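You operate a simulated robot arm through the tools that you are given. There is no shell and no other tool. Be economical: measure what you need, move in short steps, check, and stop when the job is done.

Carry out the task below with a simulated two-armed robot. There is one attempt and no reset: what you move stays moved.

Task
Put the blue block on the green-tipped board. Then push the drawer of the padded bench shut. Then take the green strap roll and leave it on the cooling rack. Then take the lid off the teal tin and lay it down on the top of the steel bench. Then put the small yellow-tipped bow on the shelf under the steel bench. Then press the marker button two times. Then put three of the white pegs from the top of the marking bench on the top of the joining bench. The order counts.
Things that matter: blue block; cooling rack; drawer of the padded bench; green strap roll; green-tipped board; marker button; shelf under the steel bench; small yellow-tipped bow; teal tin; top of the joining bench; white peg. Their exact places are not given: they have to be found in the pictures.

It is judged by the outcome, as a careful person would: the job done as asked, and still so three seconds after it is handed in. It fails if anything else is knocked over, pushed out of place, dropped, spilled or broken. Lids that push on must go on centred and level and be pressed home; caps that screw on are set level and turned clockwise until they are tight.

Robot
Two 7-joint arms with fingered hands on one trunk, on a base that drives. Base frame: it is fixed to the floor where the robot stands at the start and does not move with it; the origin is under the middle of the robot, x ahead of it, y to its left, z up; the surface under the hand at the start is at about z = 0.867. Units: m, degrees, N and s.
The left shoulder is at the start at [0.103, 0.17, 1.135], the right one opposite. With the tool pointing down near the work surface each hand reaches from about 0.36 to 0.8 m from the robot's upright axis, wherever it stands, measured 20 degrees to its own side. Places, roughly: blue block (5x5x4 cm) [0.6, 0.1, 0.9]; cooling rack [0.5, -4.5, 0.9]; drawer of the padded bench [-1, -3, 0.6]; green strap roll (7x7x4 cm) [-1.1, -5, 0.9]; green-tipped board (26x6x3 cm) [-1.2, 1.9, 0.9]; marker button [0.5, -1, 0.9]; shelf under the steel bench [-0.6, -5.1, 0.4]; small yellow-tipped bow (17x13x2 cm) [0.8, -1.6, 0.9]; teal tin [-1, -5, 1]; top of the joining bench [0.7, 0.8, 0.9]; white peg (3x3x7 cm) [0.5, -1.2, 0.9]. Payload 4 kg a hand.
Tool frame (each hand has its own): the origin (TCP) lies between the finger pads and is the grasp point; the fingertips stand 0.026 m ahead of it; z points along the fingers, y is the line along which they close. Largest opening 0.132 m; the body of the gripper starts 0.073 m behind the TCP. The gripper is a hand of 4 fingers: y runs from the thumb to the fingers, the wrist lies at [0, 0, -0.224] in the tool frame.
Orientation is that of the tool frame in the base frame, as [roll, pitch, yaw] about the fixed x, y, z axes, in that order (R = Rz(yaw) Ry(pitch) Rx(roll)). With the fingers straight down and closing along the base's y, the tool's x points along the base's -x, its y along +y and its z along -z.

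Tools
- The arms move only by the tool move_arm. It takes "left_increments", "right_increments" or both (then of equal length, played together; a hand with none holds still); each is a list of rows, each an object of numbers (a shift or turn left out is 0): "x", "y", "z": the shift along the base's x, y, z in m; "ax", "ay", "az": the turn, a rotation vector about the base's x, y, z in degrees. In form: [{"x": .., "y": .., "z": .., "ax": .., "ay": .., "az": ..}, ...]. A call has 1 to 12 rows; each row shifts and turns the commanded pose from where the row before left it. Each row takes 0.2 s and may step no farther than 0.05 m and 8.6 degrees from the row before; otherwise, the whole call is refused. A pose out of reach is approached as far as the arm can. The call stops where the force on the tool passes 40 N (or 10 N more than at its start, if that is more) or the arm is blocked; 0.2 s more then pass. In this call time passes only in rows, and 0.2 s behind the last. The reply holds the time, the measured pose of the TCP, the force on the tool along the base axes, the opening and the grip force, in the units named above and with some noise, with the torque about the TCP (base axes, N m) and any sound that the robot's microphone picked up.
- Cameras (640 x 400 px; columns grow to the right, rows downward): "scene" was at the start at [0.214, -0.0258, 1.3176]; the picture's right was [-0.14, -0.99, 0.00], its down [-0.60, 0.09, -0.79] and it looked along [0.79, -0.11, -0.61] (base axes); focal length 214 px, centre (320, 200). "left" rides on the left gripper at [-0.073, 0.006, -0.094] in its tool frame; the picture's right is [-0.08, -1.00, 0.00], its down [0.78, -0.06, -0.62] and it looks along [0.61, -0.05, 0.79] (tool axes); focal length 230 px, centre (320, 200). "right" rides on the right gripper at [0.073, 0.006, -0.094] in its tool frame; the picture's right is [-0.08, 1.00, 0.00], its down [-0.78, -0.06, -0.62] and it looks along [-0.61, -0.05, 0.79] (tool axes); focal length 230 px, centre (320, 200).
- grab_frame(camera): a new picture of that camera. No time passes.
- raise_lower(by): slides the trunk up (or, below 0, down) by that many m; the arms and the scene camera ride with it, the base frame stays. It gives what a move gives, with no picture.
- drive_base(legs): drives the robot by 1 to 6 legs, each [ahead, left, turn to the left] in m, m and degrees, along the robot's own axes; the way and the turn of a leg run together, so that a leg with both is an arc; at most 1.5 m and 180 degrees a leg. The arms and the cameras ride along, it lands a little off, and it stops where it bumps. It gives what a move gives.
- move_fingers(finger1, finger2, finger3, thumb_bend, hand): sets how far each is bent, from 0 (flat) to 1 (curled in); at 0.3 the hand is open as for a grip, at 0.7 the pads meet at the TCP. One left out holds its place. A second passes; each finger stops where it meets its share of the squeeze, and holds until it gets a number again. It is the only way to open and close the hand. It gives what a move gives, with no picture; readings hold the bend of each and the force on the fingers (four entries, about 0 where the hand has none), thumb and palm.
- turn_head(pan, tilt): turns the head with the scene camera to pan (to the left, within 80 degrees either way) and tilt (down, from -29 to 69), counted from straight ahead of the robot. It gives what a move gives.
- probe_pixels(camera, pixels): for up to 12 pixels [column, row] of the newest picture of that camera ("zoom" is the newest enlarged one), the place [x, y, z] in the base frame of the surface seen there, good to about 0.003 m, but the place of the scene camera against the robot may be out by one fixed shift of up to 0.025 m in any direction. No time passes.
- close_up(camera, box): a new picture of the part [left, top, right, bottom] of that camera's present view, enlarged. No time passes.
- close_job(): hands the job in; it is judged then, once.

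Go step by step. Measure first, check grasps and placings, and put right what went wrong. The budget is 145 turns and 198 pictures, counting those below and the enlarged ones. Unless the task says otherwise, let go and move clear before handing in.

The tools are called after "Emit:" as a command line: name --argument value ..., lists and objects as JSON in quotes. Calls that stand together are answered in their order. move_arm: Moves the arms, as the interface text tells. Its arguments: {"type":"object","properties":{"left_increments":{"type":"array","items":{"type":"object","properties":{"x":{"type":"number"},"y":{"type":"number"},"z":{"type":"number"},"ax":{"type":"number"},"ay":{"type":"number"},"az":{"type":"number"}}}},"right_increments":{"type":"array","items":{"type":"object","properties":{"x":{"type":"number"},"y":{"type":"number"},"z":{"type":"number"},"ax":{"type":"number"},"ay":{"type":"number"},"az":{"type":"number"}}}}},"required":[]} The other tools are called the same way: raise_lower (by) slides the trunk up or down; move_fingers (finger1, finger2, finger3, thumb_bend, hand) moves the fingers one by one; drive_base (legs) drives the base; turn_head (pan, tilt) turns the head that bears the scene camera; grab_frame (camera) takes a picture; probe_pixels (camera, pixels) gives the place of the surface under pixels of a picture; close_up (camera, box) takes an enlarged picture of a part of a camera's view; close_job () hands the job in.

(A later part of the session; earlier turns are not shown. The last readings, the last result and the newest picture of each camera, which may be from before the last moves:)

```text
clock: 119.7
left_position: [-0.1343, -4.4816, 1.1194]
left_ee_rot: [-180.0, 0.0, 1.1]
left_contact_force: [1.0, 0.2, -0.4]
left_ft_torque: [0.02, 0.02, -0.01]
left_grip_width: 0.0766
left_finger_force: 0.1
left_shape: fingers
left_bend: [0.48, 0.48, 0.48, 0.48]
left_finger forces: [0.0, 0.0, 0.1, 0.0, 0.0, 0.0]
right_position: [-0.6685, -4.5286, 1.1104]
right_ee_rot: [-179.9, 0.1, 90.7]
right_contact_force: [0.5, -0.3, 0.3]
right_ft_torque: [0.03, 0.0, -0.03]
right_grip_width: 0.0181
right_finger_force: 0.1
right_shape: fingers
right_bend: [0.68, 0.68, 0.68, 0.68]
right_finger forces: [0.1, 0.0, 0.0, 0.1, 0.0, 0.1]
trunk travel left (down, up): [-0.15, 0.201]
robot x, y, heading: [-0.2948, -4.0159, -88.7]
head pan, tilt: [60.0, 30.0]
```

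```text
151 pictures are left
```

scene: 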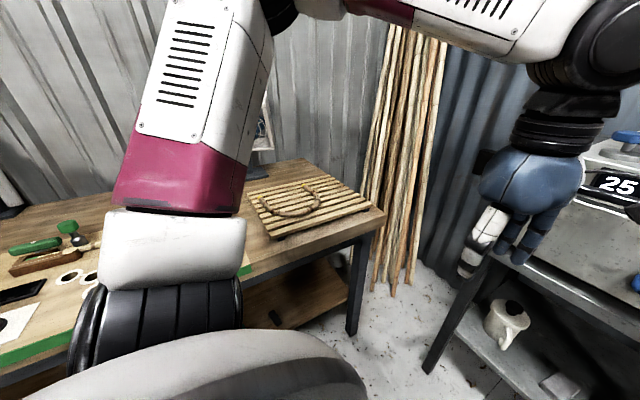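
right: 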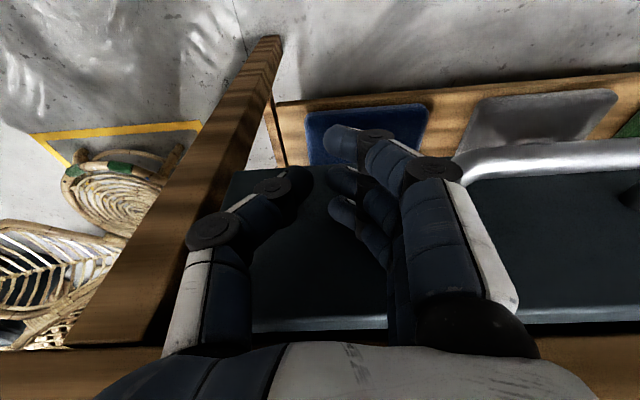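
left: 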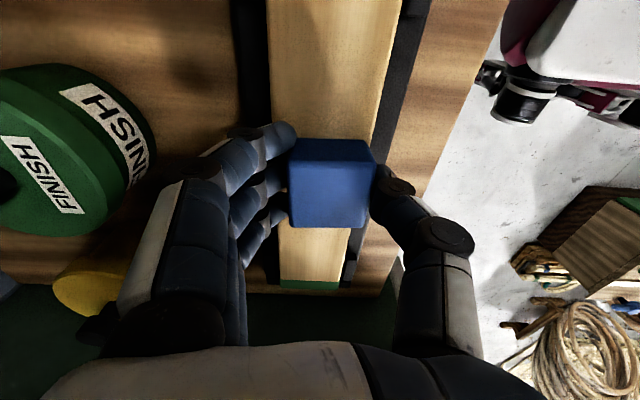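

The cooling rack is the slatted rack near (305,205) on the bench to the left. I sidestep right and forward to face the strap roll and the tin on the steel bench.

Emit:
drive_base --legs '[[0.2, 0, -1], [0, -0.42, 0]]'

Emit:
turn_head --pan -15 --tilt 45

Emit:
grab_frame --camera "scene"

Emit:
grab_frame --camera "right"

```text
clock: 125.2
left_position: [-0.5625, -4.6862, 1.1207]
left_ee_rot: [-180.0, 0.0, -0.2]
left_contact_force: [0.2, 0.2, 0.2]
left_ft_torque: [-0.02, -0.01, -0.02]
left_grip_width: 0.0768
left_finger_force: 0.0
left_shape: fingers
left_bend: [0.48, 0.48, 0.48, 0.48]
left_finger forces: [0.0, 0.1, 0.0, 0.1, 0.1, 0.0]
right_position: [-1.0977, -4.7208, 1.1097]
right_ee_rot: [-179.9, 0.1, 89.5]
right_contact_force: [-0.1, 0.1, 0.1]
right_ft_torque: [-0.03, 0.0, 0.01]
right_grip_width: 0.0182
right_finger_force: 0.0
right_shape: fingers
right_bend: [0.68, 0.68, 0.68, 0.68]
right_finger forces: [0.0, 0.0, 0.0, 0.0, 0.0, 0.1]
trunk travel left (down, up): [-0.15, 0.201]
robot x, y, heading: [-0.7153, -4.2148, -90.2]
head pan, tilt: [60.0, 30.0]
```

```text
clock: 126.6
left_position: [-0.562, -4.686, 1.1193]
left_ee_rot: [180.0, 0.0, -0.1]
left_contact_force: [0.9, 0.8, -0.3]
left_ft_torque: [0.0, -0.03, 0.02]
left_grip_width: 0.0771
left_finger_force: 0.0
left_shape: fingers
left_bend: [0.48, 0.48, 0.48, 0.48]
left_finger forces: [0.0, 0.0, 0.1, 0.0, 0.0, 0.0]
right_position: [-1.0991, -4.7211, 1.1095]
right_ee_rot: [-179.8, 0.0, 89.4]
right_contact_force: [0.0, -0.6, -0.5]
right_ft_torque: [0.01, -0.02, -0.03]
right_grip_width: 0.0185
right_finger_force: 0.0
right_shape: fingers
right_bend: [0.68, 0.68, 0.68, 0.68]
right_finger forces: [0.1, 0.0, 0.1, 0.0, 0.0, 0.0]
trunk travel left (down, up): [-0.15, 0.201]
robot x, y, heading: [-0.7114, -4.2188, -90.1]
head pan, tilt: [-15.0, 45.0]
```

```text
150 pictures are left
```

scene: 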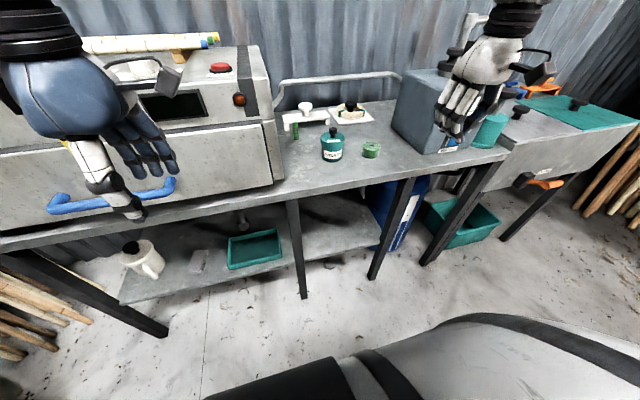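

```text
149 pictures are left
```

right: 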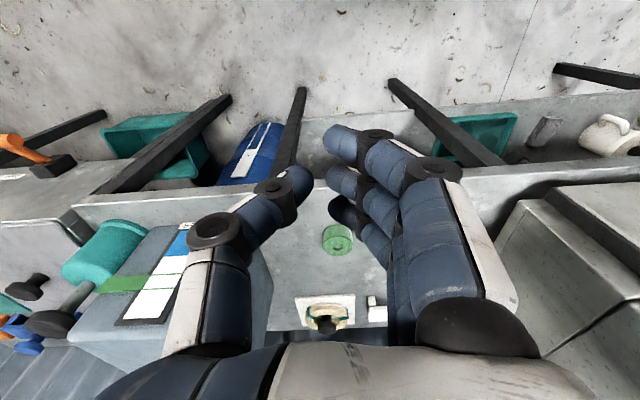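

The strap roll is at (371,150) and the teal tin at (332,143) in the scene, with the roll at (337,240) in the right camera. I probe them.

Emit:
probe_pixels --camera "scene" --pixels '[[371, 147], [371, 156], [332, 150], [332, 127], [332, 138], [350, 175], [400, 140], [296, 130], [350, 108], [440, 120], [230, 70], [250, 250]]'

Emit:
probe_pixels --camera "right" --pixels '[[337, 232], [337, 250], [326, 240], [349, 240], [325, 320], [300, 260], [377, 310]]'

Emit:
close_up --camera "scene" --box '[270, 80, 430, 180]'

```text
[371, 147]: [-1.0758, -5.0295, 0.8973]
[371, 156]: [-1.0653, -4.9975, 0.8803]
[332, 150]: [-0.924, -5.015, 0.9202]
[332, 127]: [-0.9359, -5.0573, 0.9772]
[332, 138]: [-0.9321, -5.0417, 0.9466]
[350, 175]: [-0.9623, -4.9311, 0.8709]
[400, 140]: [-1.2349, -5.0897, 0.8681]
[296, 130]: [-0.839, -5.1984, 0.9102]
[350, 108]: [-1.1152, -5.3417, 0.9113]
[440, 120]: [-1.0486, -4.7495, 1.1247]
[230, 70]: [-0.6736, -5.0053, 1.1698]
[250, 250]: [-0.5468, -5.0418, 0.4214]
```

```text
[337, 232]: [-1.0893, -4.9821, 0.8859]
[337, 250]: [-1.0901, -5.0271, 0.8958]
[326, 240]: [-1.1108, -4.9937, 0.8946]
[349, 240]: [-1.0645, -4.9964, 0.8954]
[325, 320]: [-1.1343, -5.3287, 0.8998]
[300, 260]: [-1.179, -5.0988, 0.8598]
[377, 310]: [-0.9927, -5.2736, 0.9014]
```

```text
4.00 times, centred on (350, 130) of scene
```

zoom: 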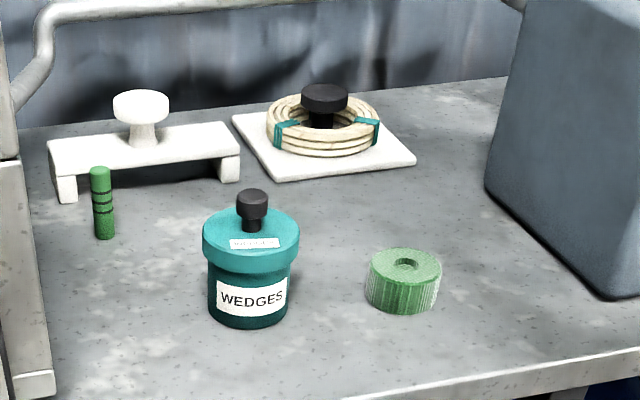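

The roll's centre is about (-1.088,-5.012) with its top at 0.896, and the tin is at (-0.935,-5.045). I raise and retract the left hand clear of the steamer, open the right hand, and drive closer.

Emit:
move_arm --left_increments '[{"z": 0.045}, {"z": 0.045}, {"z": 0.045}, {"z": 0.045, "y": 0.02}, {"y": 0.04}, {"y": 0.02}]'

Emit:
drive_base --legs '[[0.2, -0.08, 0]]'

Emit:
move_fingers --hand "right" --finger1 0.4 --finger2 0.4 --finger3 0.4 --thumb_bend 0.4

Emit:
grab_frame --camera "scene"

```text
clock: 128.0
left_position: [-0.5619, -4.6058, 1.3002]
left_ee_rot: [180.0, 0.0, -0.1]
left_contact_force: [0.5, 0.0, -0.2]
left_ft_torque: [0.02, -0.03, 0.0]
left_grip_width: 0.0769
left_finger_force: 0.0
left_shape: fingers
left_bend: [0.48, 0.48, 0.48, 0.48]
left_finger forces: [0.1, 0.0, 0.0, 0.0, 0.0, 0.0]
right_position: [-1.0979, -4.7217, 1.1109]
right_ee_rot: [-179.9, 0.1, 89.5]
right_contact_force: [2.0, 0.3, 0.1]
right_ft_torque: [0.02, 0.01, 0.0]
right_grip_width: 0.0185
right_finger_force: 0.1
right_shape: fingers
right_bend: [0.68, 0.68, 0.68, 0.68]
right_finger forces: [0.0, 0.0, 0.0, 0.0, 0.0, 0.0]
trunk travel left (down, up): [-0.15, 0.201]
robot x, y, heading: [-0.7146, -4.214, -89.9]
head pan, tilt: [-15.0, 45.0]
```

```text
clock: 129.7
left_position: [-0.6434, -4.8038, 1.3001]
left_ee_rot: [180.0, 0.1, -0.2]
left_contact_force: [-0.3, 0.2, -0.8]
left_ft_torque: [0.0, -0.03, -0.02]
left_grip_width: 0.0767
left_finger_force: 0.1
left_shape: fingers
left_bend: [0.48, 0.48, 0.48, 0.48]
left_finger forces: [0.0, 0.0, 0.0, 0.0, 0.0, 0.0]
right_position: [-1.18, -4.9188, 1.1104]
right_ee_rot: [-179.8, 0.1, 89.5]
right_contact_force: [-0.6, -0.9, -0.2]
right_ft_torque: [0.06, 0.0, -0.01]
right_grip_width: 0.0181
right_finger_force: 0.1
right_shape: fingers
right_bend: [0.68, 0.68, 0.68, 0.68]
right_finger forces: [0.1, 0.0, 0.0, 0.0, 0.0, 0.0]
trunk travel left (down, up): [-0.15, 0.201]
robot x, y, heading: [-0.7938, -4.4121, -90.1]
head pan, tilt: [-15.0, 45.0]
```

```text
clock: 130.7
left_position: [-0.6428, -4.8045, 1.3002]
left_ee_rot: [180.0, 0.0, -0.2]
left_contact_force: [-0.5, 0.8, 0.6]
left_ft_torque: [-0.02, 0.01, 0.0]
left_grip_width: 0.0769
left_finger_force: 0.2
left_shape: fingers
left_bend: [0.48, 0.48, 0.48, 0.48]
left_finger forces: [0.0, 0.1, 0.1, 0.0, 0.0, 0.1]
right_position: [-1.1779, -4.9199, 1.1109]
right_ee_rot: [-179.9, 0.1, 89.3]
right_contact_force: [0.0, -0.9, 0.5]
right_ft_torque: [0.0, 0.02, 0.03]
right_grip_width: 0.1031
right_finger_force: 0.0
right_shape: fingers
right_bend: [0.4, 0.4, 0.4, 0.4]
right_finger forces: [0.1, 0.0, 0.1, 0.0, 0.1, 0.0]
trunk travel left (down, up): [-0.15, 0.201]
robot x, y, heading: [-0.7942, -4.4203, -90.1]
head pan, tilt: [-15.0, 45.0]
```

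```text
147 pictures are left
```

scene: 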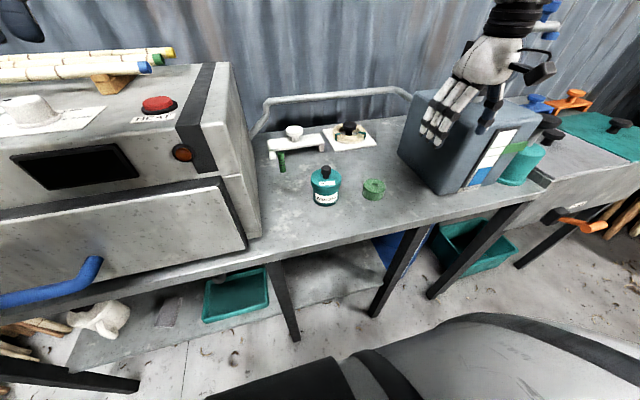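

I move the right hand over the roll and turn it 40°.

Emit:
move_arm --right_increments '[{"x": 0.035, "az": 8}, {"x": 0.035, "az": 8}, {"x": 0.02, "y": -0.03, "az": 8}, {"y": -0.04, "az": 8}, {"y": -0.022, "az": 8}]'

Emit:
grab_frame --camera "right"

```text
clock: 131.9
left_position: [-0.6427, -4.8047, 1.3011]
left_ee_rot: [180.0, -0.1, -0.2]
left_contact_force: [-0.2, 0.3, -0.6]
left_ft_torque: [0.01, 0.01, -0.02]
left_grip_width: 0.0769
left_finger_force: 0.1
left_shape: fingers
left_bend: [0.48, 0.48, 0.48, 0.48]
left_finger forces: [0.0, 0.0, 0.0, 0.1, 0.0, 0.0]
right_position: [-1.0883, -5.0115, 1.111]
right_ee_rot: [-179.9, 0.2, 129.5]
right_contact_force: [0.4, 0.1, -0.5]
right_ft_torque: [0.0, 0.01, -0.01]
right_grip_width: 0.1031
right_finger_force: 0.0
right_shape: fingers
right_bend: [0.4, 0.4, 0.4, 0.4]
right_finger forces: [0.0, 0.1, 0.1, 0.0, 0.0, 0.0]
trunk travel left (down, up): [-0.15, 0.201]
robot x, y, heading: [-0.7944, -4.4175, -90.3]
head pan, tilt: [-15.0, 45.0]
```

```text
146 pictures are left
```

right: 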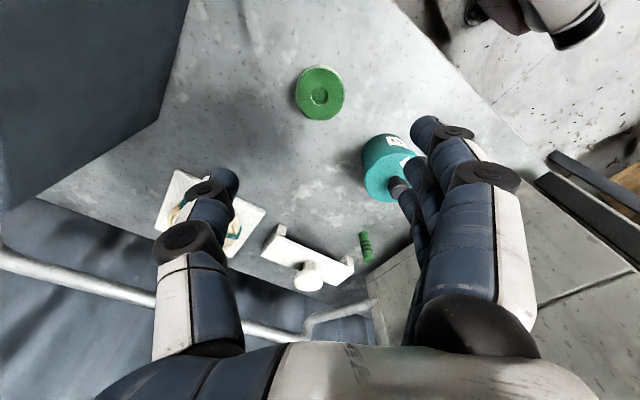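

The roll sits clear at (320,93), and the tin is about 12 cm off to the side of the finger row. I probe the roll to centre on it.

Emit:
probe_pixels --camera "right" --pixels '[[320, 95], [300, 92], [341, 92], [320, 72], [320, 112], [320, 130], [380, 165], [395, 188], [345, 125]]'

```text
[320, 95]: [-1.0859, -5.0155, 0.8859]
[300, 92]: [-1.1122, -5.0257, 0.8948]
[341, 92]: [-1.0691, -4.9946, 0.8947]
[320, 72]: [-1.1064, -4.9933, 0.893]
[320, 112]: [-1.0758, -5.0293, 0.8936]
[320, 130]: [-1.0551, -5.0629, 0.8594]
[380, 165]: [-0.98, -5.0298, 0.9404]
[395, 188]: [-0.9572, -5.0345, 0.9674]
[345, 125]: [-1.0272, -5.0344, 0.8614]
```

The centre agrees with the TCP, so I descend to z≈0.895 and close.

Emit:
move_arm --right_increments '[{"z": -0.048}, {"z": -0.048}, {"z": -0.048}, {"z": -0.04}, {"z": -0.02}, {"z": -0.012}]'

Emit:
grab_frame --camera "right"

Emit:
move_fingers --hand "right" --finger1 0.7 --finger2 0.7 --finger3 0.7 --thumb_bend 0.7

Emit:
grab_frame --camera "right"

```text
clock: 133.3
left_position: [-0.6424, -4.8051, 1.3007]
left_ee_rot: [179.9, 0.0, -0.2]
left_contact_force: [0.3, 0.0, -0.7]
left_ft_torque: [0.02, 0.03, -0.02]
left_grip_width: 0.0769
left_finger_force: 0.0
left_shape: fingers
left_bend: [0.48, 0.48, 0.48, 0.48]
left_finger forces: [0.1, 0.0, 0.0, 0.0, 0.0, 0.1]
right_position: [-1.0895, -5.0113, 0.8932]
right_ee_rot: [-179.9, 0.1, 129.5]
right_contact_force: [-0.2, 0.5, 0.4]
right_ft_torque: [-0.02, -0.01, 0.0]
right_grip_width: 0.1035
right_finger_force: 0.0
right_shape: fingers
right_bend: [0.4, 0.4, 0.4, 0.4]
right_finger forces: [0.0, 0.0, 0.1, 0.0, 0.1, 0.0]
trunk travel left (down, up): [-0.15, 0.201]
robot x, y, heading: [-0.7928, -4.4158, -90.0]
head pan, tilt: [-15.0, 45.0]
```

```text
145 pictures are left
```

right: 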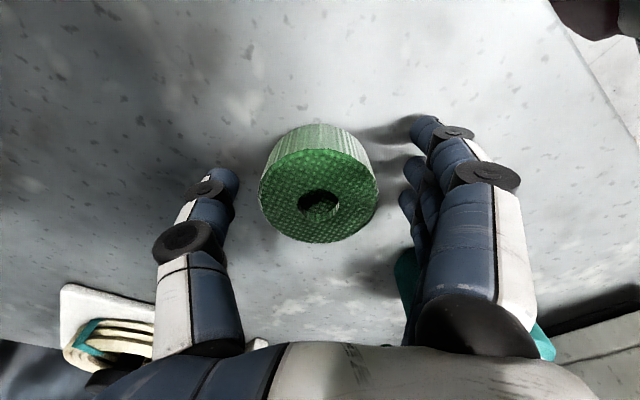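

```text
clock: 134.3
left_position: [-0.6437, -4.8053, 1.3]
left_ee_rot: [179.9, 0.0, -0.1]
left_contact_force: [1.3, -0.7, 0.6]
left_ft_torque: [-0.01, 0.0, 0.04]
left_grip_width: 0.0768
left_finger_force: 0.1
left_shape: fingers
left_bend: [0.48, 0.48, 0.48, 0.48]
left_finger forces: [0.0, 0.0, 0.1, 0.0, 0.0, 0.0]
right_position: [-1.0886, -5.012, 0.8942]
right_ee_rot: [-180.0, 0.1, 129.3]
right_contact_force: [-0.2, -0.5, 1.1]
right_ft_torque: [-0.01, 0.01, -0.02]
right_grip_width: 0.0513
right_finger_force: 23.9
right_shape: fingers
right_bend: [0.61, 0.53, 0.56, 0.59]
right_finger forces: [6.9, 8.6, 9.0, 0.0, 23.6, 0.0]
trunk travel left (down, up): [-0.15, 0.201]
robot x, y, heading: [-0.7935, -4.4186, -90.1]
head pan, tilt: [-15.0, 45.0]
```

```text
144 pictures are left
```

right: 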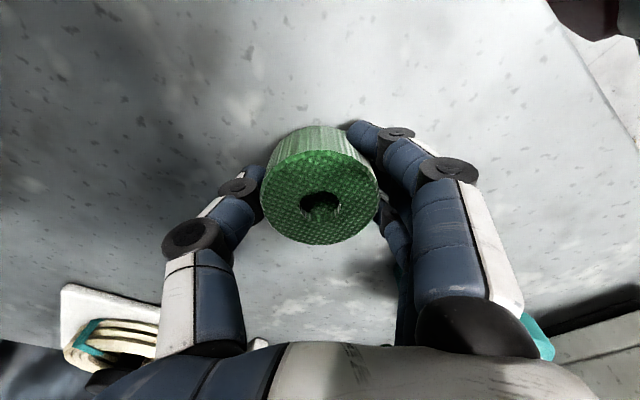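

The roll is held (0.051 wide, 24 N). I lift it, draw it back, then drive to the cooling rack.

Emit:
move_arm --right_increments '[{"z": 0.03}, {"z": 0.045}, {"z": 0.045}, {"z": 0.045}, {"z": 0.045}, {"z": 0.045, "y": 0.02}, {"y": 0.045}, {"y": 0.045}, {"y": 0.045}]'

Emit:
drive_base --legs '[[-0.2, 0, 0], [0, 0.66, 0], [0, 0, 90]]'

Emit:
turn_head --pan -10 --tilt 45

Emit:
grab_frame --camera "scene"

Emit:
grab_frame --camera "right"

```text
clock: 136.3
left_position: [-0.6435, -4.8041, 1.2998]
left_ee_rot: [179.9, 0.0, -0.3]
left_contact_force: [0.2, -0.4, -0.1]
left_ft_torque: [-0.06, 0.0, 0.0]
left_grip_width: 0.0767
left_finger_force: 0.1
left_shape: fingers
left_bend: [0.48, 0.48, 0.48, 0.48]
left_finger forces: [0.0, 0.0, 0.1, 0.0, 0.1, 0.0]
right_position: [-1.091, -4.8542, 1.1484]
right_ee_rot: [-179.8, 0.2, 129.4]
right_contact_force: [-0.4, -0.4, -0.1]
right_ft_torque: [-0.02, -0.04, -0.01]
right_grip_width: 0.0502
right_finger_force: 23.8
right_shape: fingers
right_bend: [0.61, 0.53, 0.56, 0.6]
right_finger forces: [7.1, 7.9, 9.8, 0.0, 23.0, 0.1]
trunk travel left (down, up): [-0.15, 0.201]
robot x, y, heading: [-0.7953, -4.4175, -90.2]
head pan, tilt: [-15.0, 45.0]
```

```text
clock: 147.5
left_position: [0.2505, -4.0662, 1.2998]
left_ee_rot: [180.0, 0.0, 89.6]
left_contact_force: [0.0, -0.2, -0.7]
left_ft_torque: [0.0, 0.01, -0.01]
left_grip_width: 0.0767
left_finger_force: 0.0
left_shape: fingers
left_bend: [0.48, 0.48, 0.48, 0.48]
left_finger forces: [0.0, 0.1, 0.0, 0.1, 0.0, 0.0]
right_position: [0.3023, -4.5138, 1.1498]
right_ee_rot: [-179.9, 0.0, -140.7]
right_contact_force: [0.1, 0.9, 0.1]
right_ft_torque: [0.01, 0.03, 0.01]
right_grip_width: 0.0499
right_finger_force: 23.1
right_shape: fingers
right_bend: [0.61, 0.53, 0.56, 0.6]
right_finger forces: [6.6, 7.7, 9.5, 0.0, 22.7, 0.0]
trunk travel left (down, up): [-0.15, 0.201]
robot x, y, heading: [-0.1392, -4.2152, -0.3]
head pan, tilt: [-15.0, 45.0]
```

```text
clock: 148.2
left_position: [0.2523, -4.0658, 1.3018]
left_ee_rot: [-180.0, 0.1, 89.7]
left_contact_force: [-0.3, 0.5, 0.6]
left_ft_torque: [0.03, -0.04, 0.01]
left_grip_width: 0.0767
left_finger_force: 0.2
left_shape: fingers
left_bend: [0.48, 0.48, 0.48, 0.48]
left_finger forces: [0.0, 0.0, 0.1, 0.1, 0.0, 0.0]
right_position: [0.3025, -4.513, 1.1504]
right_ee_rot: [-179.8, 0.1, -140.7]
right_contact_force: [0.3, -0.9, -0.8]
right_ft_torque: [0.02, 0.04, 0.02]
right_grip_width: 0.05
right_finger_force: 22.4
right_shape: fingers
right_bend: [0.61, 0.53, 0.56, 0.6]
right_finger forces: [6.6, 7.7, 9.5, 0.0, 22.7, 0.0]
trunk travel left (down, up): [-0.15, 0.201]
robot x, y, heading: [-0.1322, -4.2183, 0.0]
head pan, tilt: [-10.0, 45.0]
```

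```text
143 pictures are left
```

scene: 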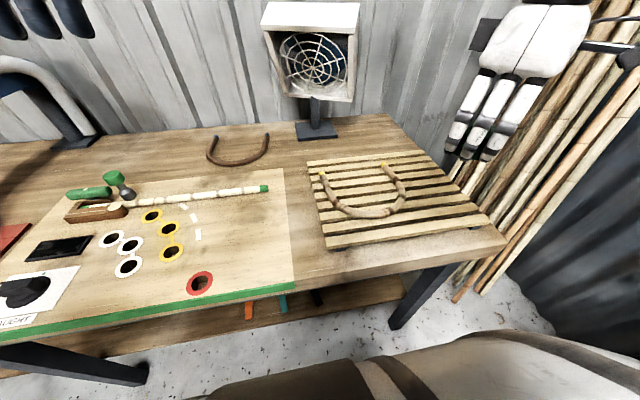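

```text
142 pictures are left
```

right: 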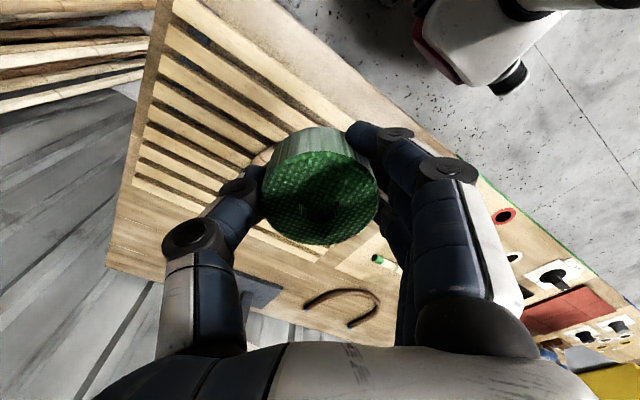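

The rack spans about (310-480,155-245) with a bent rod on its left part, so the right part near (435,195) is free. I probe it.

Emit:
probe_pixels --camera "scene" --pixels '[[435, 193], [420, 180], [450, 208], [400, 200], [475, 222], [330, 243], [310, 165], [425, 156], [385, 210], [440, 235], [405, 187], [345, 213]]'

Emit:
probe_pixels --camera "right" --pixels '[[220, 90], [200, 120], [180, 180], [150, 180], [260, 150], [180, 20], [300, 40]]'

Emit:
close_up --camera "scene" --box '[300, 140, 500, 265]'

```text
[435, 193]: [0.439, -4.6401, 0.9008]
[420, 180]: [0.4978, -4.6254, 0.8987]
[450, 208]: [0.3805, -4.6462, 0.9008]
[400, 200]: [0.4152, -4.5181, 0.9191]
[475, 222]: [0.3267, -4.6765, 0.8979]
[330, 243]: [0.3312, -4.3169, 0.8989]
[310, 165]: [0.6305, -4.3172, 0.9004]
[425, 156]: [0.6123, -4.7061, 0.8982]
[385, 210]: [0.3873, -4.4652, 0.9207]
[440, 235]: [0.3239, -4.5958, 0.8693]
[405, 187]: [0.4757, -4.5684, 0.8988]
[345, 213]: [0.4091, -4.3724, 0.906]
```

```text
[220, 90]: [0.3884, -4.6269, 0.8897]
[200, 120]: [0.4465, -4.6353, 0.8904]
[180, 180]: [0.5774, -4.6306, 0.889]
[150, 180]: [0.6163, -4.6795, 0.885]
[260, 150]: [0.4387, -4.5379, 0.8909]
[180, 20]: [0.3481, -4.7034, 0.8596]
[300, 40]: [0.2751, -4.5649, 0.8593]
```

```text
3.20 times, centred on (400, 202) of scene
```

zoom: 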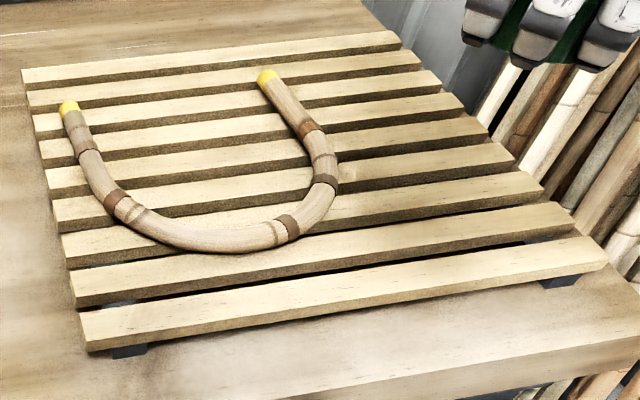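

The right front area of the rack is free: rod y > -4.54 and slat tops at z≈0.890. I carry the roll to (0.40,-4.62) and lower it to just above.

Emit:
move_arm --right_increments '[{"x": 0.033, "y": -0.035}, {"x": 0.033, "y": -0.036}, {"x": 0.032, "y": -0.036}, {"z": -0.048}, {"z": -0.048}, {"z": -0.048}, {"z": -0.048}, {"z": -0.02}]'

Emit:
grab_frame --camera "right"

Emit:
close_up --camera "scene" --box '[300, 140, 500, 265]'

```text
clock: 150.0
left_position: [0.2529, -4.0668, 1.2995]
left_ee_rot: [180.0, 0.0, 89.8]
left_contact_force: [-0.1, 0.1, -0.4]
left_ft_torque: [0.0, 0.02, -0.02]
left_grip_width: 0.077
left_finger_force: 0.0
left_shape: fingers
left_bend: [0.48, 0.48, 0.48, 0.48]
left_finger forces: [0.0, 0.0, 0.0, 0.1, 0.0, 0.1]
right_position: [0.4001, -4.6202, 0.9378]
right_ee_rot: [-179.8, 0.0, -140.5]
right_contact_force: [0.1, 0.2, -0.5]
right_ft_torque: [0.0, 0.0, -0.03]
right_grip_width: 0.0497
right_finger_force: 22.5
right_shape: fingers
right_bend: [0.61, 0.53, 0.56, 0.6]
right_finger forces: [7.0, 7.6, 10.0, 0.0, 22.6, 0.0]
trunk travel left (down, up): [-0.15, 0.201]
robot x, y, heading: [-0.134, -4.2139, -0.4]
head pan, tilt: [-10.0, 45.0]
```

```text
140 pictures are left
```

right: 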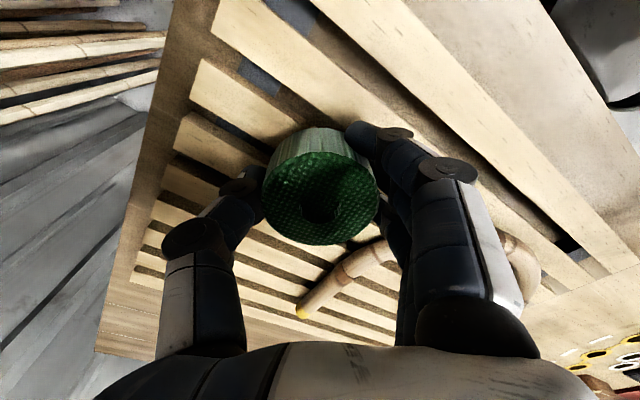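

```text
3.20 times, centred on (400, 202) of scene
```

zoom: 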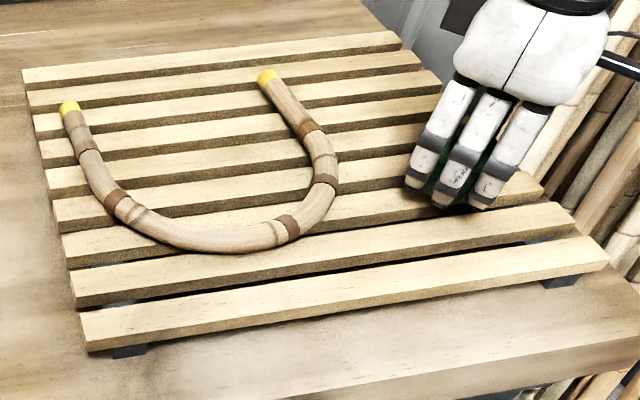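

The spot is free and clear of the rod. I lower in 3-5 mm steps until contact.

Emit:
move_arm --right_increments '[{"z": -0.006}, {"z": -0.005}, {"z": -0.003}]'

```text
clock: 150.8
left_position: [0.2519, -4.0662, 1.2997]
left_ee_rot: [180.0, 0.1, 89.7]
left_contact_force: [0.9, -0.9, -0.4]
left_ft_torque: [0.03, 0.02, -0.03]
left_grip_width: 0.0766
left_finger_force: 0.1
left_shape: fingers
left_bend: [0.48, 0.48, 0.48, 0.48]
left_finger forces: [0.0, 0.1, 0.1, 0.0, 0.1, 0.0]
right_position: [0.4002, -4.6189, 0.9231]
right_ee_rot: [-180.0, 0.0, -140.6]
right_contact_force: [0.7, -0.2, 0.6]
right_ft_torque: [0.03, 0.03, 0.05]
right_grip_width: 0.0492
right_finger_force: 23.2
right_shape: fingers
right_bend: [0.62, 0.53, 0.56, 0.6]
right_finger forces: [7.1, 7.7, 9.6, 0.1, 23.0, 0.1]
trunk travel left (down, up): [-0.15, 0.201]
robot x, y, heading: [-0.1363, -4.2184, -0.4]
head pan, tilt: [-10.0, 45.0]
```

Emit:
move_arm --right_increments '[{"z": -0.002}, {"z": -0.002}]'

```text
clock: 151.4
left_position: [0.2496, -4.0661, 1.3016]
left_ee_rot: [179.8, 0.2, 89.8]
left_contact_force: [0.3, -0.4, 0.0]
left_ft_torque: [-0.01, -0.02, -0.03]
left_grip_width: 0.0766
left_finger_force: 0.1
left_shape: fingers
left_bend: [0.48, 0.48, 0.48, 0.48]
left_finger forces: [0.0, 0.0, 0.0, 0.0, 0.0, 0.0]
right_position: [0.4005, -4.6189, 0.9227]
right_ee_rot: [-179.7, 0.3, -140.8]
right_contact_force: [-1.0, 0.2, 20.6]
right_ft_torque: [0.45, 0.42, 0.03]
right_grip_width: 0.0497
right_finger_force: 29.5
right_shape: fingers
right_bend: [0.63, 0.55, 0.56, 0.6]
right_finger forces: [7.6, 17.0, 9.9, 0.1, 24.4, 0.0]
trunk travel left (down, up): [-0.15, 0.201]
robot x, y, heading: [-0.1365, -4.2184, -0.2]
head pan, tilt: [-10.0, 45.0]
```

The 20 N of contact means it is on the rack. I release it, rise and check.

Emit:
move_fingers --hand "right" --finger1 0.44 --finger2 0.44 --finger3 0.44 --thumb_bend 0.44

Emit:
move_arm --right_increments '[{"z": 0.02}, {"z": 0.045}, {"z": 0.048}, {"z": 0.048}, {"z": 0.048}, {"z": 0.02, "x": -0.03}, {"x": -0.045}, {"x": -0.03}]'

Emit:
close_up --camera "scene" --box '[300, 140, 500, 265]'

```text
clock: 152.4
left_position: [0.2505, -4.0674, 1.3014]
left_ee_rot: [180.0, 0.1, 89.8]
left_contact_force: [0.4, 0.5, -0.6]
left_ft_torque: [-0.03, 0.0, -0.01]
left_grip_width: 0.0771
left_finger_force: 0.1
left_shape: fingers
left_bend: [0.48, 0.48, 0.48, 0.48]
left_finger forces: [0.0, 0.1, 0.1, 0.1, 0.0, 0.1]
right_position: [0.3999, -4.6194, 0.9232]
right_ee_rot: [-179.7, 0.3, -140.7]
right_contact_force: [8.2, -6.0, 36.7]
right_ft_torque: [0.8, 1.03, 0.02]
right_grip_width: 0.0771
right_finger_force: 18.3
right_shape: fingers
right_bend: [0.56, 0.53, 0.44, 0.44]
right_finger forces: [14.3, 22.6, 0.0, 0.1, 0.0, 0.0]
trunk travel left (down, up): [-0.15, 0.201]
robot x, y, heading: [-0.1389, -4.2179, -0.3]
head pan, tilt: [-10.0, 45.0]
```

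```text
clock: 154.2
left_position: [0.2511, -4.0683, 1.3007]
left_ee_rot: [180.0, -0.1, 89.6]
left_contact_force: [0.0, -0.5, 0.1]
left_ft_torque: [0.05, 0.0, -0.01]
left_grip_width: 0.0767
left_finger_force: 0.1
left_shape: fingers
left_bend: [0.48, 0.48, 0.48, 0.48]
left_finger forces: [0.0, 0.1, 0.0, 0.0, 0.0, 0.0]
right_position: [0.2946, -4.6202, 1.1494]
right_ee_rot: [-179.9, 0.1, -140.7]
right_contact_force: [-0.6, -0.5, 0.4]
right_ft_torque: [0.0, 0.0, 0.02]
right_grip_width: 0.0901
right_finger_force: 0.0
right_shape: fingers
right_bend: [0.44, 0.44, 0.44, 0.44]
right_finger forces: [0.1, 0.0, 0.1, 0.0, 0.0, 0.0]
trunk travel left (down, up): [-0.15, 0.201]
robot x, y, heading: [-0.1347, -4.2141, -0.3]
head pan, tilt: [-10.0, 45.0]
```

```text
3.20 times, centred on (400, 202) of scene
```

zoom: 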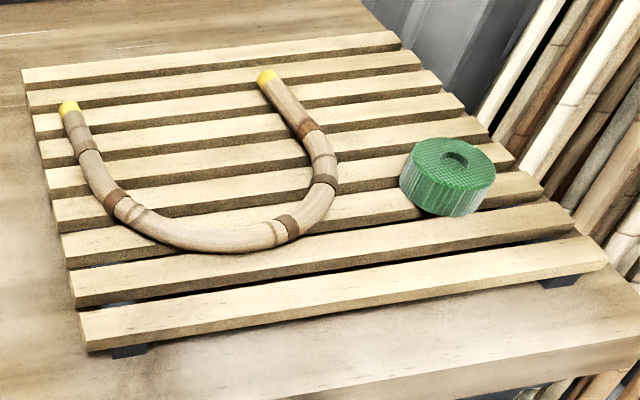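

The roll is on the rack but may be tilted. I take a closer picture and probe its top.

Emit:
close_up --camera "scene" --box '[400, 160, 480, 225]'

Emit:
probe_pixels --camera "zoom" --pixels '[[250, 200], [430, 220], [340, 160], [350, 260], [340, 330], [340, 400]]'

Emit:
grab_frame --camera "right"

```text
6.15 times, centred on (440, 192) of scene
```

zoom: 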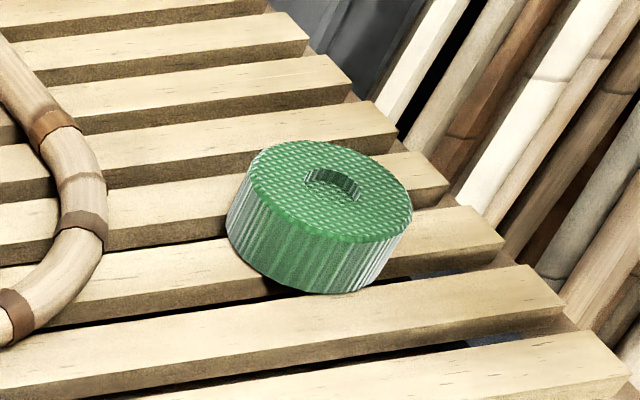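

```text
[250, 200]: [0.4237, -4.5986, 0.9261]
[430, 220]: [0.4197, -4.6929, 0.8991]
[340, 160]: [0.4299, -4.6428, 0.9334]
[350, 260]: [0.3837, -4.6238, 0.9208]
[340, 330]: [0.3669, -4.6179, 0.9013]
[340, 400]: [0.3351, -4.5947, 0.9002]
```

```text
136 pictures are left
```

right: 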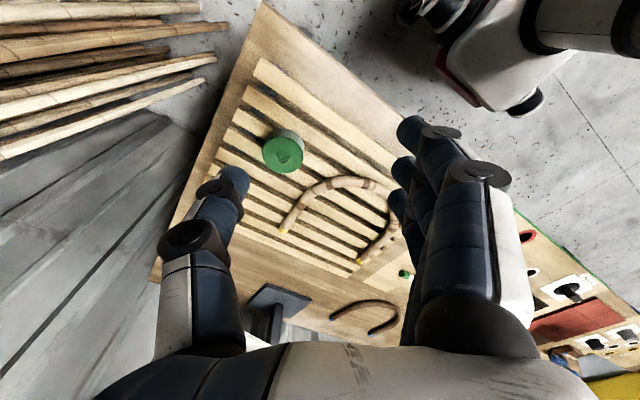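

The roll lies flat on the slats. Now I go back to the steel bench for the tin lid.

Emit:
drive_base --legs '[[0, 0, -90], [0, -0.62, 0], [0.18, 0, 0]]'

Emit:
turn_head --pan -10 --tilt 45

Emit:
grab_frame --camera "scene"

Emit:
grab_frame --camera "right"

```text
clock: 165.0
left_position: [-0.606, -4.7845, 1.2996]
left_ee_rot: [180.0, 0.0, 0.1]
left_contact_force: [-0.4, 0.5, -0.1]
left_ft_torque: [0.03, 0.02, 0.01]
left_grip_width: 0.077
left_finger_force: 0.1
left_shape: fingers
left_bend: [0.48, 0.48, 0.48, 0.48]
left_finger forces: [0.0, 0.0, 0.1, 0.0, 0.0, 0.0]
right_position: [-1.1589, -4.8331, 1.1494]
right_ee_rot: [-179.8, 0.0, 129.8]
right_contact_force: [0.1, 0.6, 0.3]
right_ft_torque: [0.0, -0.01, 0.0]
right_grip_width: 0.0902
right_finger_force: 0.1
right_shape: fingers
right_bend: [0.44, 0.44, 0.44, 0.44]
right_finger forces: [0.0, 0.0, 0.1, 0.0, 0.1, 0.0]
trunk travel left (down, up): [-0.15, 0.201]
robot x, y, heading: [-0.7599, -4.3974, -89.9]
head pan, tilt: [-10.0, 45.0]
```

```text
clock: 165.6
left_position: [-0.6054, -4.7859, 1.2994]
left_ee_rot: [180.0, -0.1, 0.1]
left_contact_force: [0.3, -0.6, 0.9]
left_ft_torque: [0.0, 0.0, 0.01]
left_grip_width: 0.0771
left_finger_force: 0.0
left_shape: fingers
left_bend: [0.48, 0.48, 0.48, 0.48]
left_finger forces: [0.0, 0.1, 0.0, 0.0, 0.1, 0.1]
right_position: [-1.1594, -4.8333, 1.1487]
right_ee_rot: [-179.9, 0.1, 129.8]
right_contact_force: [0.4, -0.5, 0.0]
right_ft_torque: [-0.04, 0.02, 0.02]
right_grip_width: 0.0903
right_finger_force: 0.0
right_shape: fingers
right_bend: [0.44, 0.44, 0.44, 0.44]
right_finger forces: [0.1, 0.1, 0.0, 0.0, 0.0, 0.0]
trunk travel left (down, up): [-0.15, 0.201]
robot x, y, heading: [-0.759, -4.4015, -89.7]
head pan, tilt: [-10.0, 45.0]
```

```text
135 pictures are left
```

scene: 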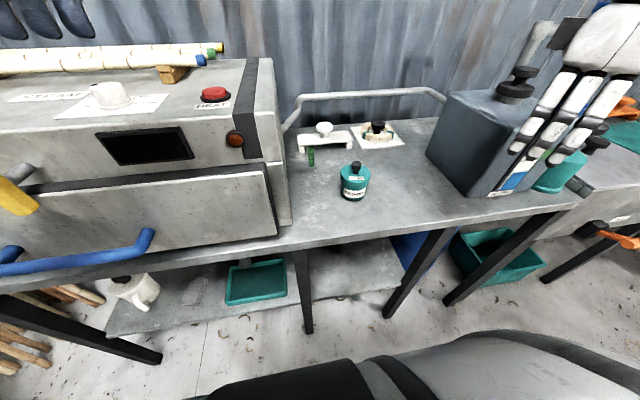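

```text
134 pictures are left
```

right: 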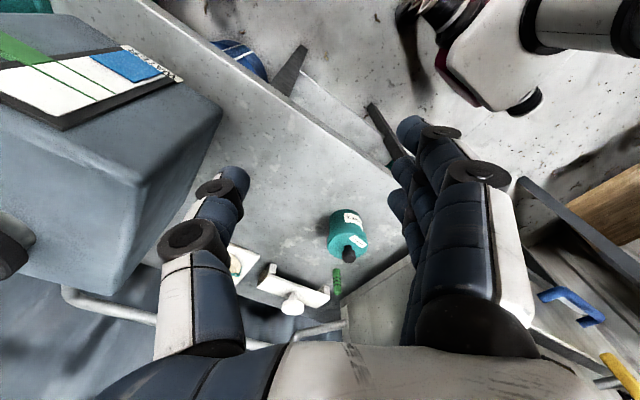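

The tin with its black knob shows at (347,240) in the right camera. I probe it.

Emit:
probe_pixels --camera "right" --pixels '[[349, 254], [335, 240], [360, 240], [345, 215], [330, 235], [366, 235], [345, 285], [340, 270], [300, 220]]'

Emit:
close_up --camera "right" --box '[270, 180, 430, 300]'

Emit:
probe_pixels --camera "scene" --pixels '[[356, 163], [345, 170], [367, 170], [355, 176], [355, 195], [311, 157], [311, 148], [450, 130], [280, 200]]'

```text
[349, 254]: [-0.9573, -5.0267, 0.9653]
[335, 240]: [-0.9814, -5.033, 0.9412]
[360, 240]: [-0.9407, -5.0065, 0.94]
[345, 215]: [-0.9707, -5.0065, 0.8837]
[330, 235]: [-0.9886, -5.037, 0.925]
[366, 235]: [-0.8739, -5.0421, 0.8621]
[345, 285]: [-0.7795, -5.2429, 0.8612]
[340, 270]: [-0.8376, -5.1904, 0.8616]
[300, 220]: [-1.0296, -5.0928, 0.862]
```

```text
3.33 times, centred on (350, 240) of right
```

zoom: 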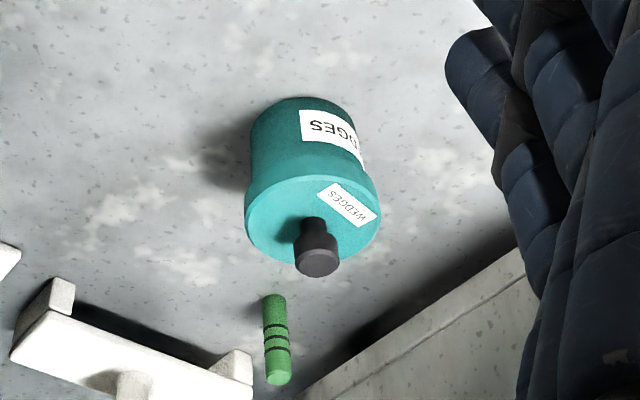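

```text
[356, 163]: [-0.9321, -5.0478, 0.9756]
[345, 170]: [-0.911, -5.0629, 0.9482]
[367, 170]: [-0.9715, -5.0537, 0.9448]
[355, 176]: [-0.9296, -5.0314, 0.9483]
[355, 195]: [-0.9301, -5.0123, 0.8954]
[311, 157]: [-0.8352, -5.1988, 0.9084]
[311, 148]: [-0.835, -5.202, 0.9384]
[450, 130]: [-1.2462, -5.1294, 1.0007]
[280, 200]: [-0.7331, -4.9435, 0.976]
```

I move over the tin at the present height and look again from close by.

Emit:
move_arm --right_increments '[{"x": 0.045}, {"x": 0.045}, {"x": 0.035, "y": -0.03}, {"x": 0.03, "y": -0.038}, {"x": 0.03, "y": -0.038}, {"x": 0.026, "y": -0.04}, {"y": -0.048}]'

Emit:
grab_frame --camera "right"

```text
clock: 167.2
left_position: [-0.6059, -4.787, 1.2983]
left_ee_rot: [-180.0, 0.1, 0.1]
left_contact_force: [0.4, 0.2, 0.0]
left_ft_torque: [0.03, -0.01, 0.0]
left_grip_width: 0.0766
left_finger_force: 0.0
left_shape: fingers
left_bend: [0.48, 0.48, 0.48, 0.48]
left_finger forces: [0.1, 0.1, 0.0, 0.0, 0.0, 0.0]
right_position: [-0.9468, -5.0291, 1.1478]
right_ee_rot: [-179.9, 0.0, 129.7]
right_contact_force: [-0.1, -0.9, 0.4]
right_ft_torque: [0.04, 0.0, 0.02]
right_grip_width: 0.0901
right_finger_force: 0.0
right_shape: fingers
right_bend: [0.44, 0.44, 0.44, 0.44]
right_finger forces: [0.1, 0.0, 0.0, 0.0, 0.1, 0.0]
trunk travel left (down, up): [-0.15, 0.201]
robot x, y, heading: [-0.7593, -4.3984, -89.8]
head pan, tilt: [-10.0, 45.0]
```

```text
132 pictures are left
```

right: 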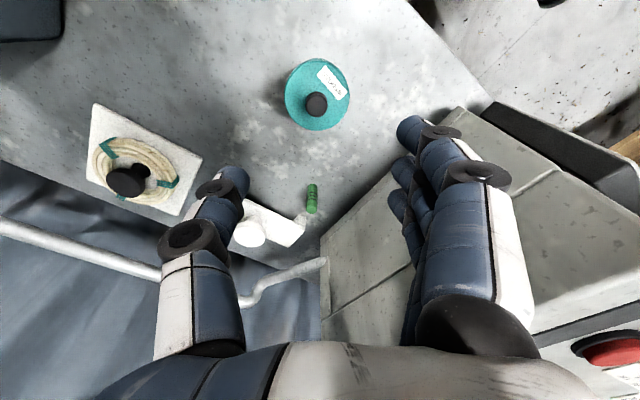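

I probe the lid's knob and rim.

Emit:
probe_pixels --camera "right" --pixels '[[316, 103], [289, 95], [346, 95], [318, 66], [317, 125], [300, 85], [305, 115], [335, 112], [380, 230], [330, 290]]'

```text
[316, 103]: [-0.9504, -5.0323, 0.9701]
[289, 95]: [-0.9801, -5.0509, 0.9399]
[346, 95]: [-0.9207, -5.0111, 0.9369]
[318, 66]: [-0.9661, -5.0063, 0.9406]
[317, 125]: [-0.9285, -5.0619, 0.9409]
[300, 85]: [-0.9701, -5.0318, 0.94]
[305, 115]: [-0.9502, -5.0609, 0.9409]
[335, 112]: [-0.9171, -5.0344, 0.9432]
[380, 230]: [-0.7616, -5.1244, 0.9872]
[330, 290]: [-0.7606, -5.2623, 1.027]
```

The lid centre is (-0.949,-5.032), its top 0.940 and about 0.073 across. I open to 0.10, descend to TCP z≈0.938 around the rim and close.

Emit:
move_fingers --hand "right" --finger1 0.39 --finger2 0.39 --finger3 0.39 --thumb_bend 0.39

Emit:
move_arm --right_increments '[{"z": -0.045, "x": -0.002, "y": -0.003}, {"z": -0.048}, {"z": -0.045}, {"z": -0.03}]'

Emit:
grab_frame --camera "right"

```text
clock: 168.2
left_position: [-0.607, -4.7854, 1.3001]
left_ee_rot: [180.0, 0.0, 0.0]
left_contact_force: [0.9, 0.5, 0.1]
left_ft_torque: [-0.01, -0.02, 0.02]
left_grip_width: 0.0766
left_finger_force: 0.0
left_shape: fingers
left_bend: [0.48, 0.48, 0.48, 0.48]
left_finger forces: [0.0, 0.0, 0.0, 0.1, 0.0, 0.0]
right_position: [-0.9475, -5.027, 1.1481]
right_ee_rot: [-179.9, 0.1, 129.8]
right_contact_force: [-0.3, 1.2, 0.9]
right_ft_torque: [-0.01, -0.02, -0.02]
right_grip_width: 0.1064
right_finger_force: 0.0
right_shape: fingers
right_bend: [0.39, 0.39, 0.39, 0.39]
right_finger forces: [0.0, 0.0, 0.0, 0.1, 0.0, 0.1]
trunk travel left (down, up): [-0.15, 0.201]
robot x, y, heading: [-0.7622, -4.3964, -89.6]
head pan, tilt: [-10.0, 45.0]
```

```text
clock: 169.2
left_position: [-0.606, -4.7857, 1.2998]
left_ee_rot: [179.9, 0.0, 0.1]
left_contact_force: [-0.6, -0.3, -0.7]
left_ft_torque: [0.06, 0.05, -0.02]
left_grip_width: 0.0768
left_finger_force: 0.0
left_shape: fingers
left_bend: [0.48, 0.48, 0.48, 0.48]
left_finger forces: [0.1, 0.0, 0.0, 0.0, 0.0, 0.0]
right_position: [-0.9497, -5.0318, 0.9803]
right_ee_rot: [-179.9, 0.1, 129.7]
right_contact_force: [0.0, 0.5, 0.0]
right_ft_torque: [0.01, 0.01, 0.0]
right_grip_width: 0.1063
right_finger_force: 0.1
right_shape: fingers
right_bend: [0.39, 0.39, 0.39, 0.39]
right_finger forces: [0.1, 0.0, 0.0, 0.0, 0.1, 0.0]
trunk travel left (down, up): [-0.15, 0.201]
robot x, y, heading: [-0.7557, -4.3995, -90.0]
head pan, tilt: [-10.0, 45.0]
```

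```text
131 pictures are left
```

right: 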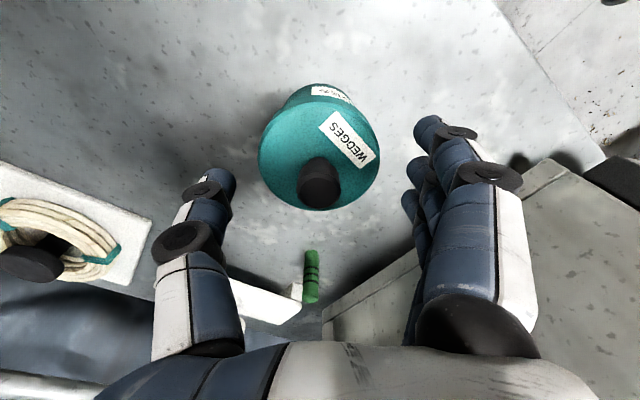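

The lid is centred between the thumb and fingers. I descend the last 4 cm and close.

Emit:
move_arm --right_increments '[{"z": -0.022}, {"z": -0.02}]'

Emit:
move_fingers --hand "right" --finger1 0.7 --finger2 0.7 --finger3 0.7 --thumb_bend 0.7

Emit:
grab_frame --camera "right"

```text
clock: 169.8
left_position: [-0.6053, -4.7847, 1.2999]
left_ee_rot: [-180.0, 0.0, 0.1]
left_contact_force: [0.8, 0.3, -0.2]
left_ft_torque: [-0.02, 0.03, -0.01]
left_grip_width: 0.0768
left_finger_force: 0.0
left_shape: fingers
left_bend: [0.48, 0.48, 0.48, 0.48]
left_finger forces: [0.0, 0.0, 0.1, 0.1, 0.0, 0.0]
right_position: [-0.9502, -5.0311, 0.9394]
right_ee_rot: [-179.9, 0.1, 129.8]
right_contact_force: [0.2, 0.4, 0.1]
right_ft_torque: [0.0, -0.01, -0.01]
right_grip_width: 0.1065
right_finger_force: 0.1
right_shape: fingers
right_bend: [0.39, 0.39, 0.39, 0.39]
right_finger forces: [0.1, 0.0, 0.0, 0.0, 0.1, 0.0]
trunk travel left (down, up): [-0.15, 0.201]
robot x, y, heading: [-0.7575, -4.3989, -90.0]
head pan, tilt: [-10.0, 45.0]
```

```text
clock: 170.8
left_position: [-0.6063, -4.7863, 1.3011]
left_ee_rot: [180.0, 0.0, 0.1]
left_contact_force: [1.0, -0.5, -0.6]
left_ft_torque: [-0.02, -0.03, 0.02]
left_grip_width: 0.0768
left_finger_force: 0.1
left_shape: fingers
left_bend: [0.48, 0.48, 0.48, 0.48]
left_finger forces: [0.0, 0.0, 0.0, 0.0, 0.1, 0.0]
right_position: [-0.9494, -5.0317, 0.9392]
right_ee_rot: [-179.9, 0.1, 129.8]
right_contact_force: [-0.4, 0.1, -2.3]
right_ft_torque: [-0.01, 0.01, -0.02]
right_grip_width: 0.0699
right_finger_force: 30.5
right_shape: fingers
right_bend: [0.54, 0.48, 0.5, 0.56]
right_finger forces: [10.0, 10.3, 10.3, 0.0, 30.4, 0.0]
trunk travel left (down, up): [-0.15, 0.201]
robot x, y, heading: [-0.7591, -4.3961, -90.0]
head pan, tilt: [-10.0, 45.0]
```

```text
130 pictures are left
```

right: 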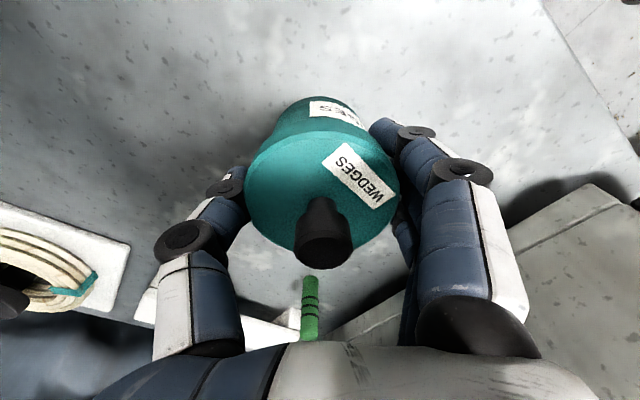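

The rim is gripped at 0.070 with 30 N. I lift slowly and check whether the tin stays behind.

Emit:
move_arm --right_increments '[{"z": 0.006}, {"z": 0.008}, {"z": 0.01}, {"z": 0.012}]'

Emit:
grab_frame --camera "right"

Emit:
close_up --camera "scene" --box '[290, 100, 450, 220]'

```text
clock: 171.8
left_position: [-0.6063, -4.7849, 1.2999]
left_ee_rot: [-179.9, 0.0, 0.1]
left_contact_force: [0.3, -0.8, 0.3]
left_ft_torque: [-0.01, 0.04, -0.05]
left_grip_width: 0.0768
left_finger_force: 0.1
left_shape: fingers
left_bend: [0.48, 0.48, 0.48, 0.48]
left_finger forces: [0.0, 0.0, 0.0, 0.0, 0.1, 0.0]
right_position: [-0.9495, -5.031, 0.9759]
right_ee_rot: [-179.9, 0.1, 129.7]
right_contact_force: [-0.4, 0.1, -2.3]
right_ft_torque: [0.0, -0.01, -0.01]
right_grip_width: 0.0698
right_finger_force: 30.6
right_shape: fingers
right_bend: [0.54, 0.48, 0.5, 0.56]
right_finger forces: [10.0, 10.3, 10.3, 0.0, 30.3, 0.0]
trunk travel left (down, up): [-0.15, 0.201]
robot x, y, heading: [-0.7587, -4.397, -89.8]
head pan, tilt: [-10.0, 45.0]
```

```text
129 pictures are left
```

right: 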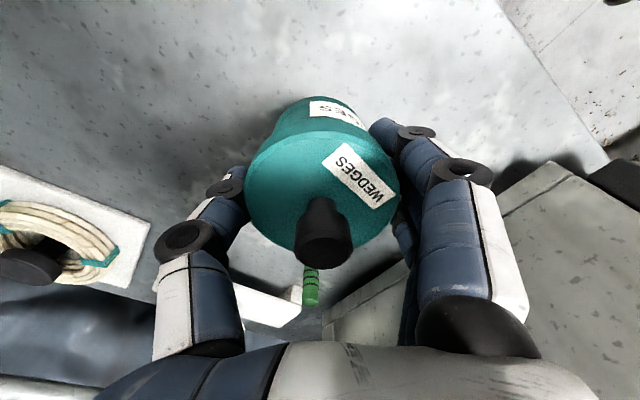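

```text
3.33 times, centred on (370, 160) of scene
```

zoom: 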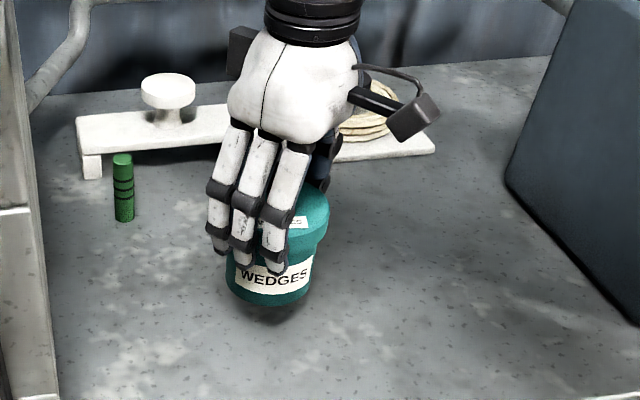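

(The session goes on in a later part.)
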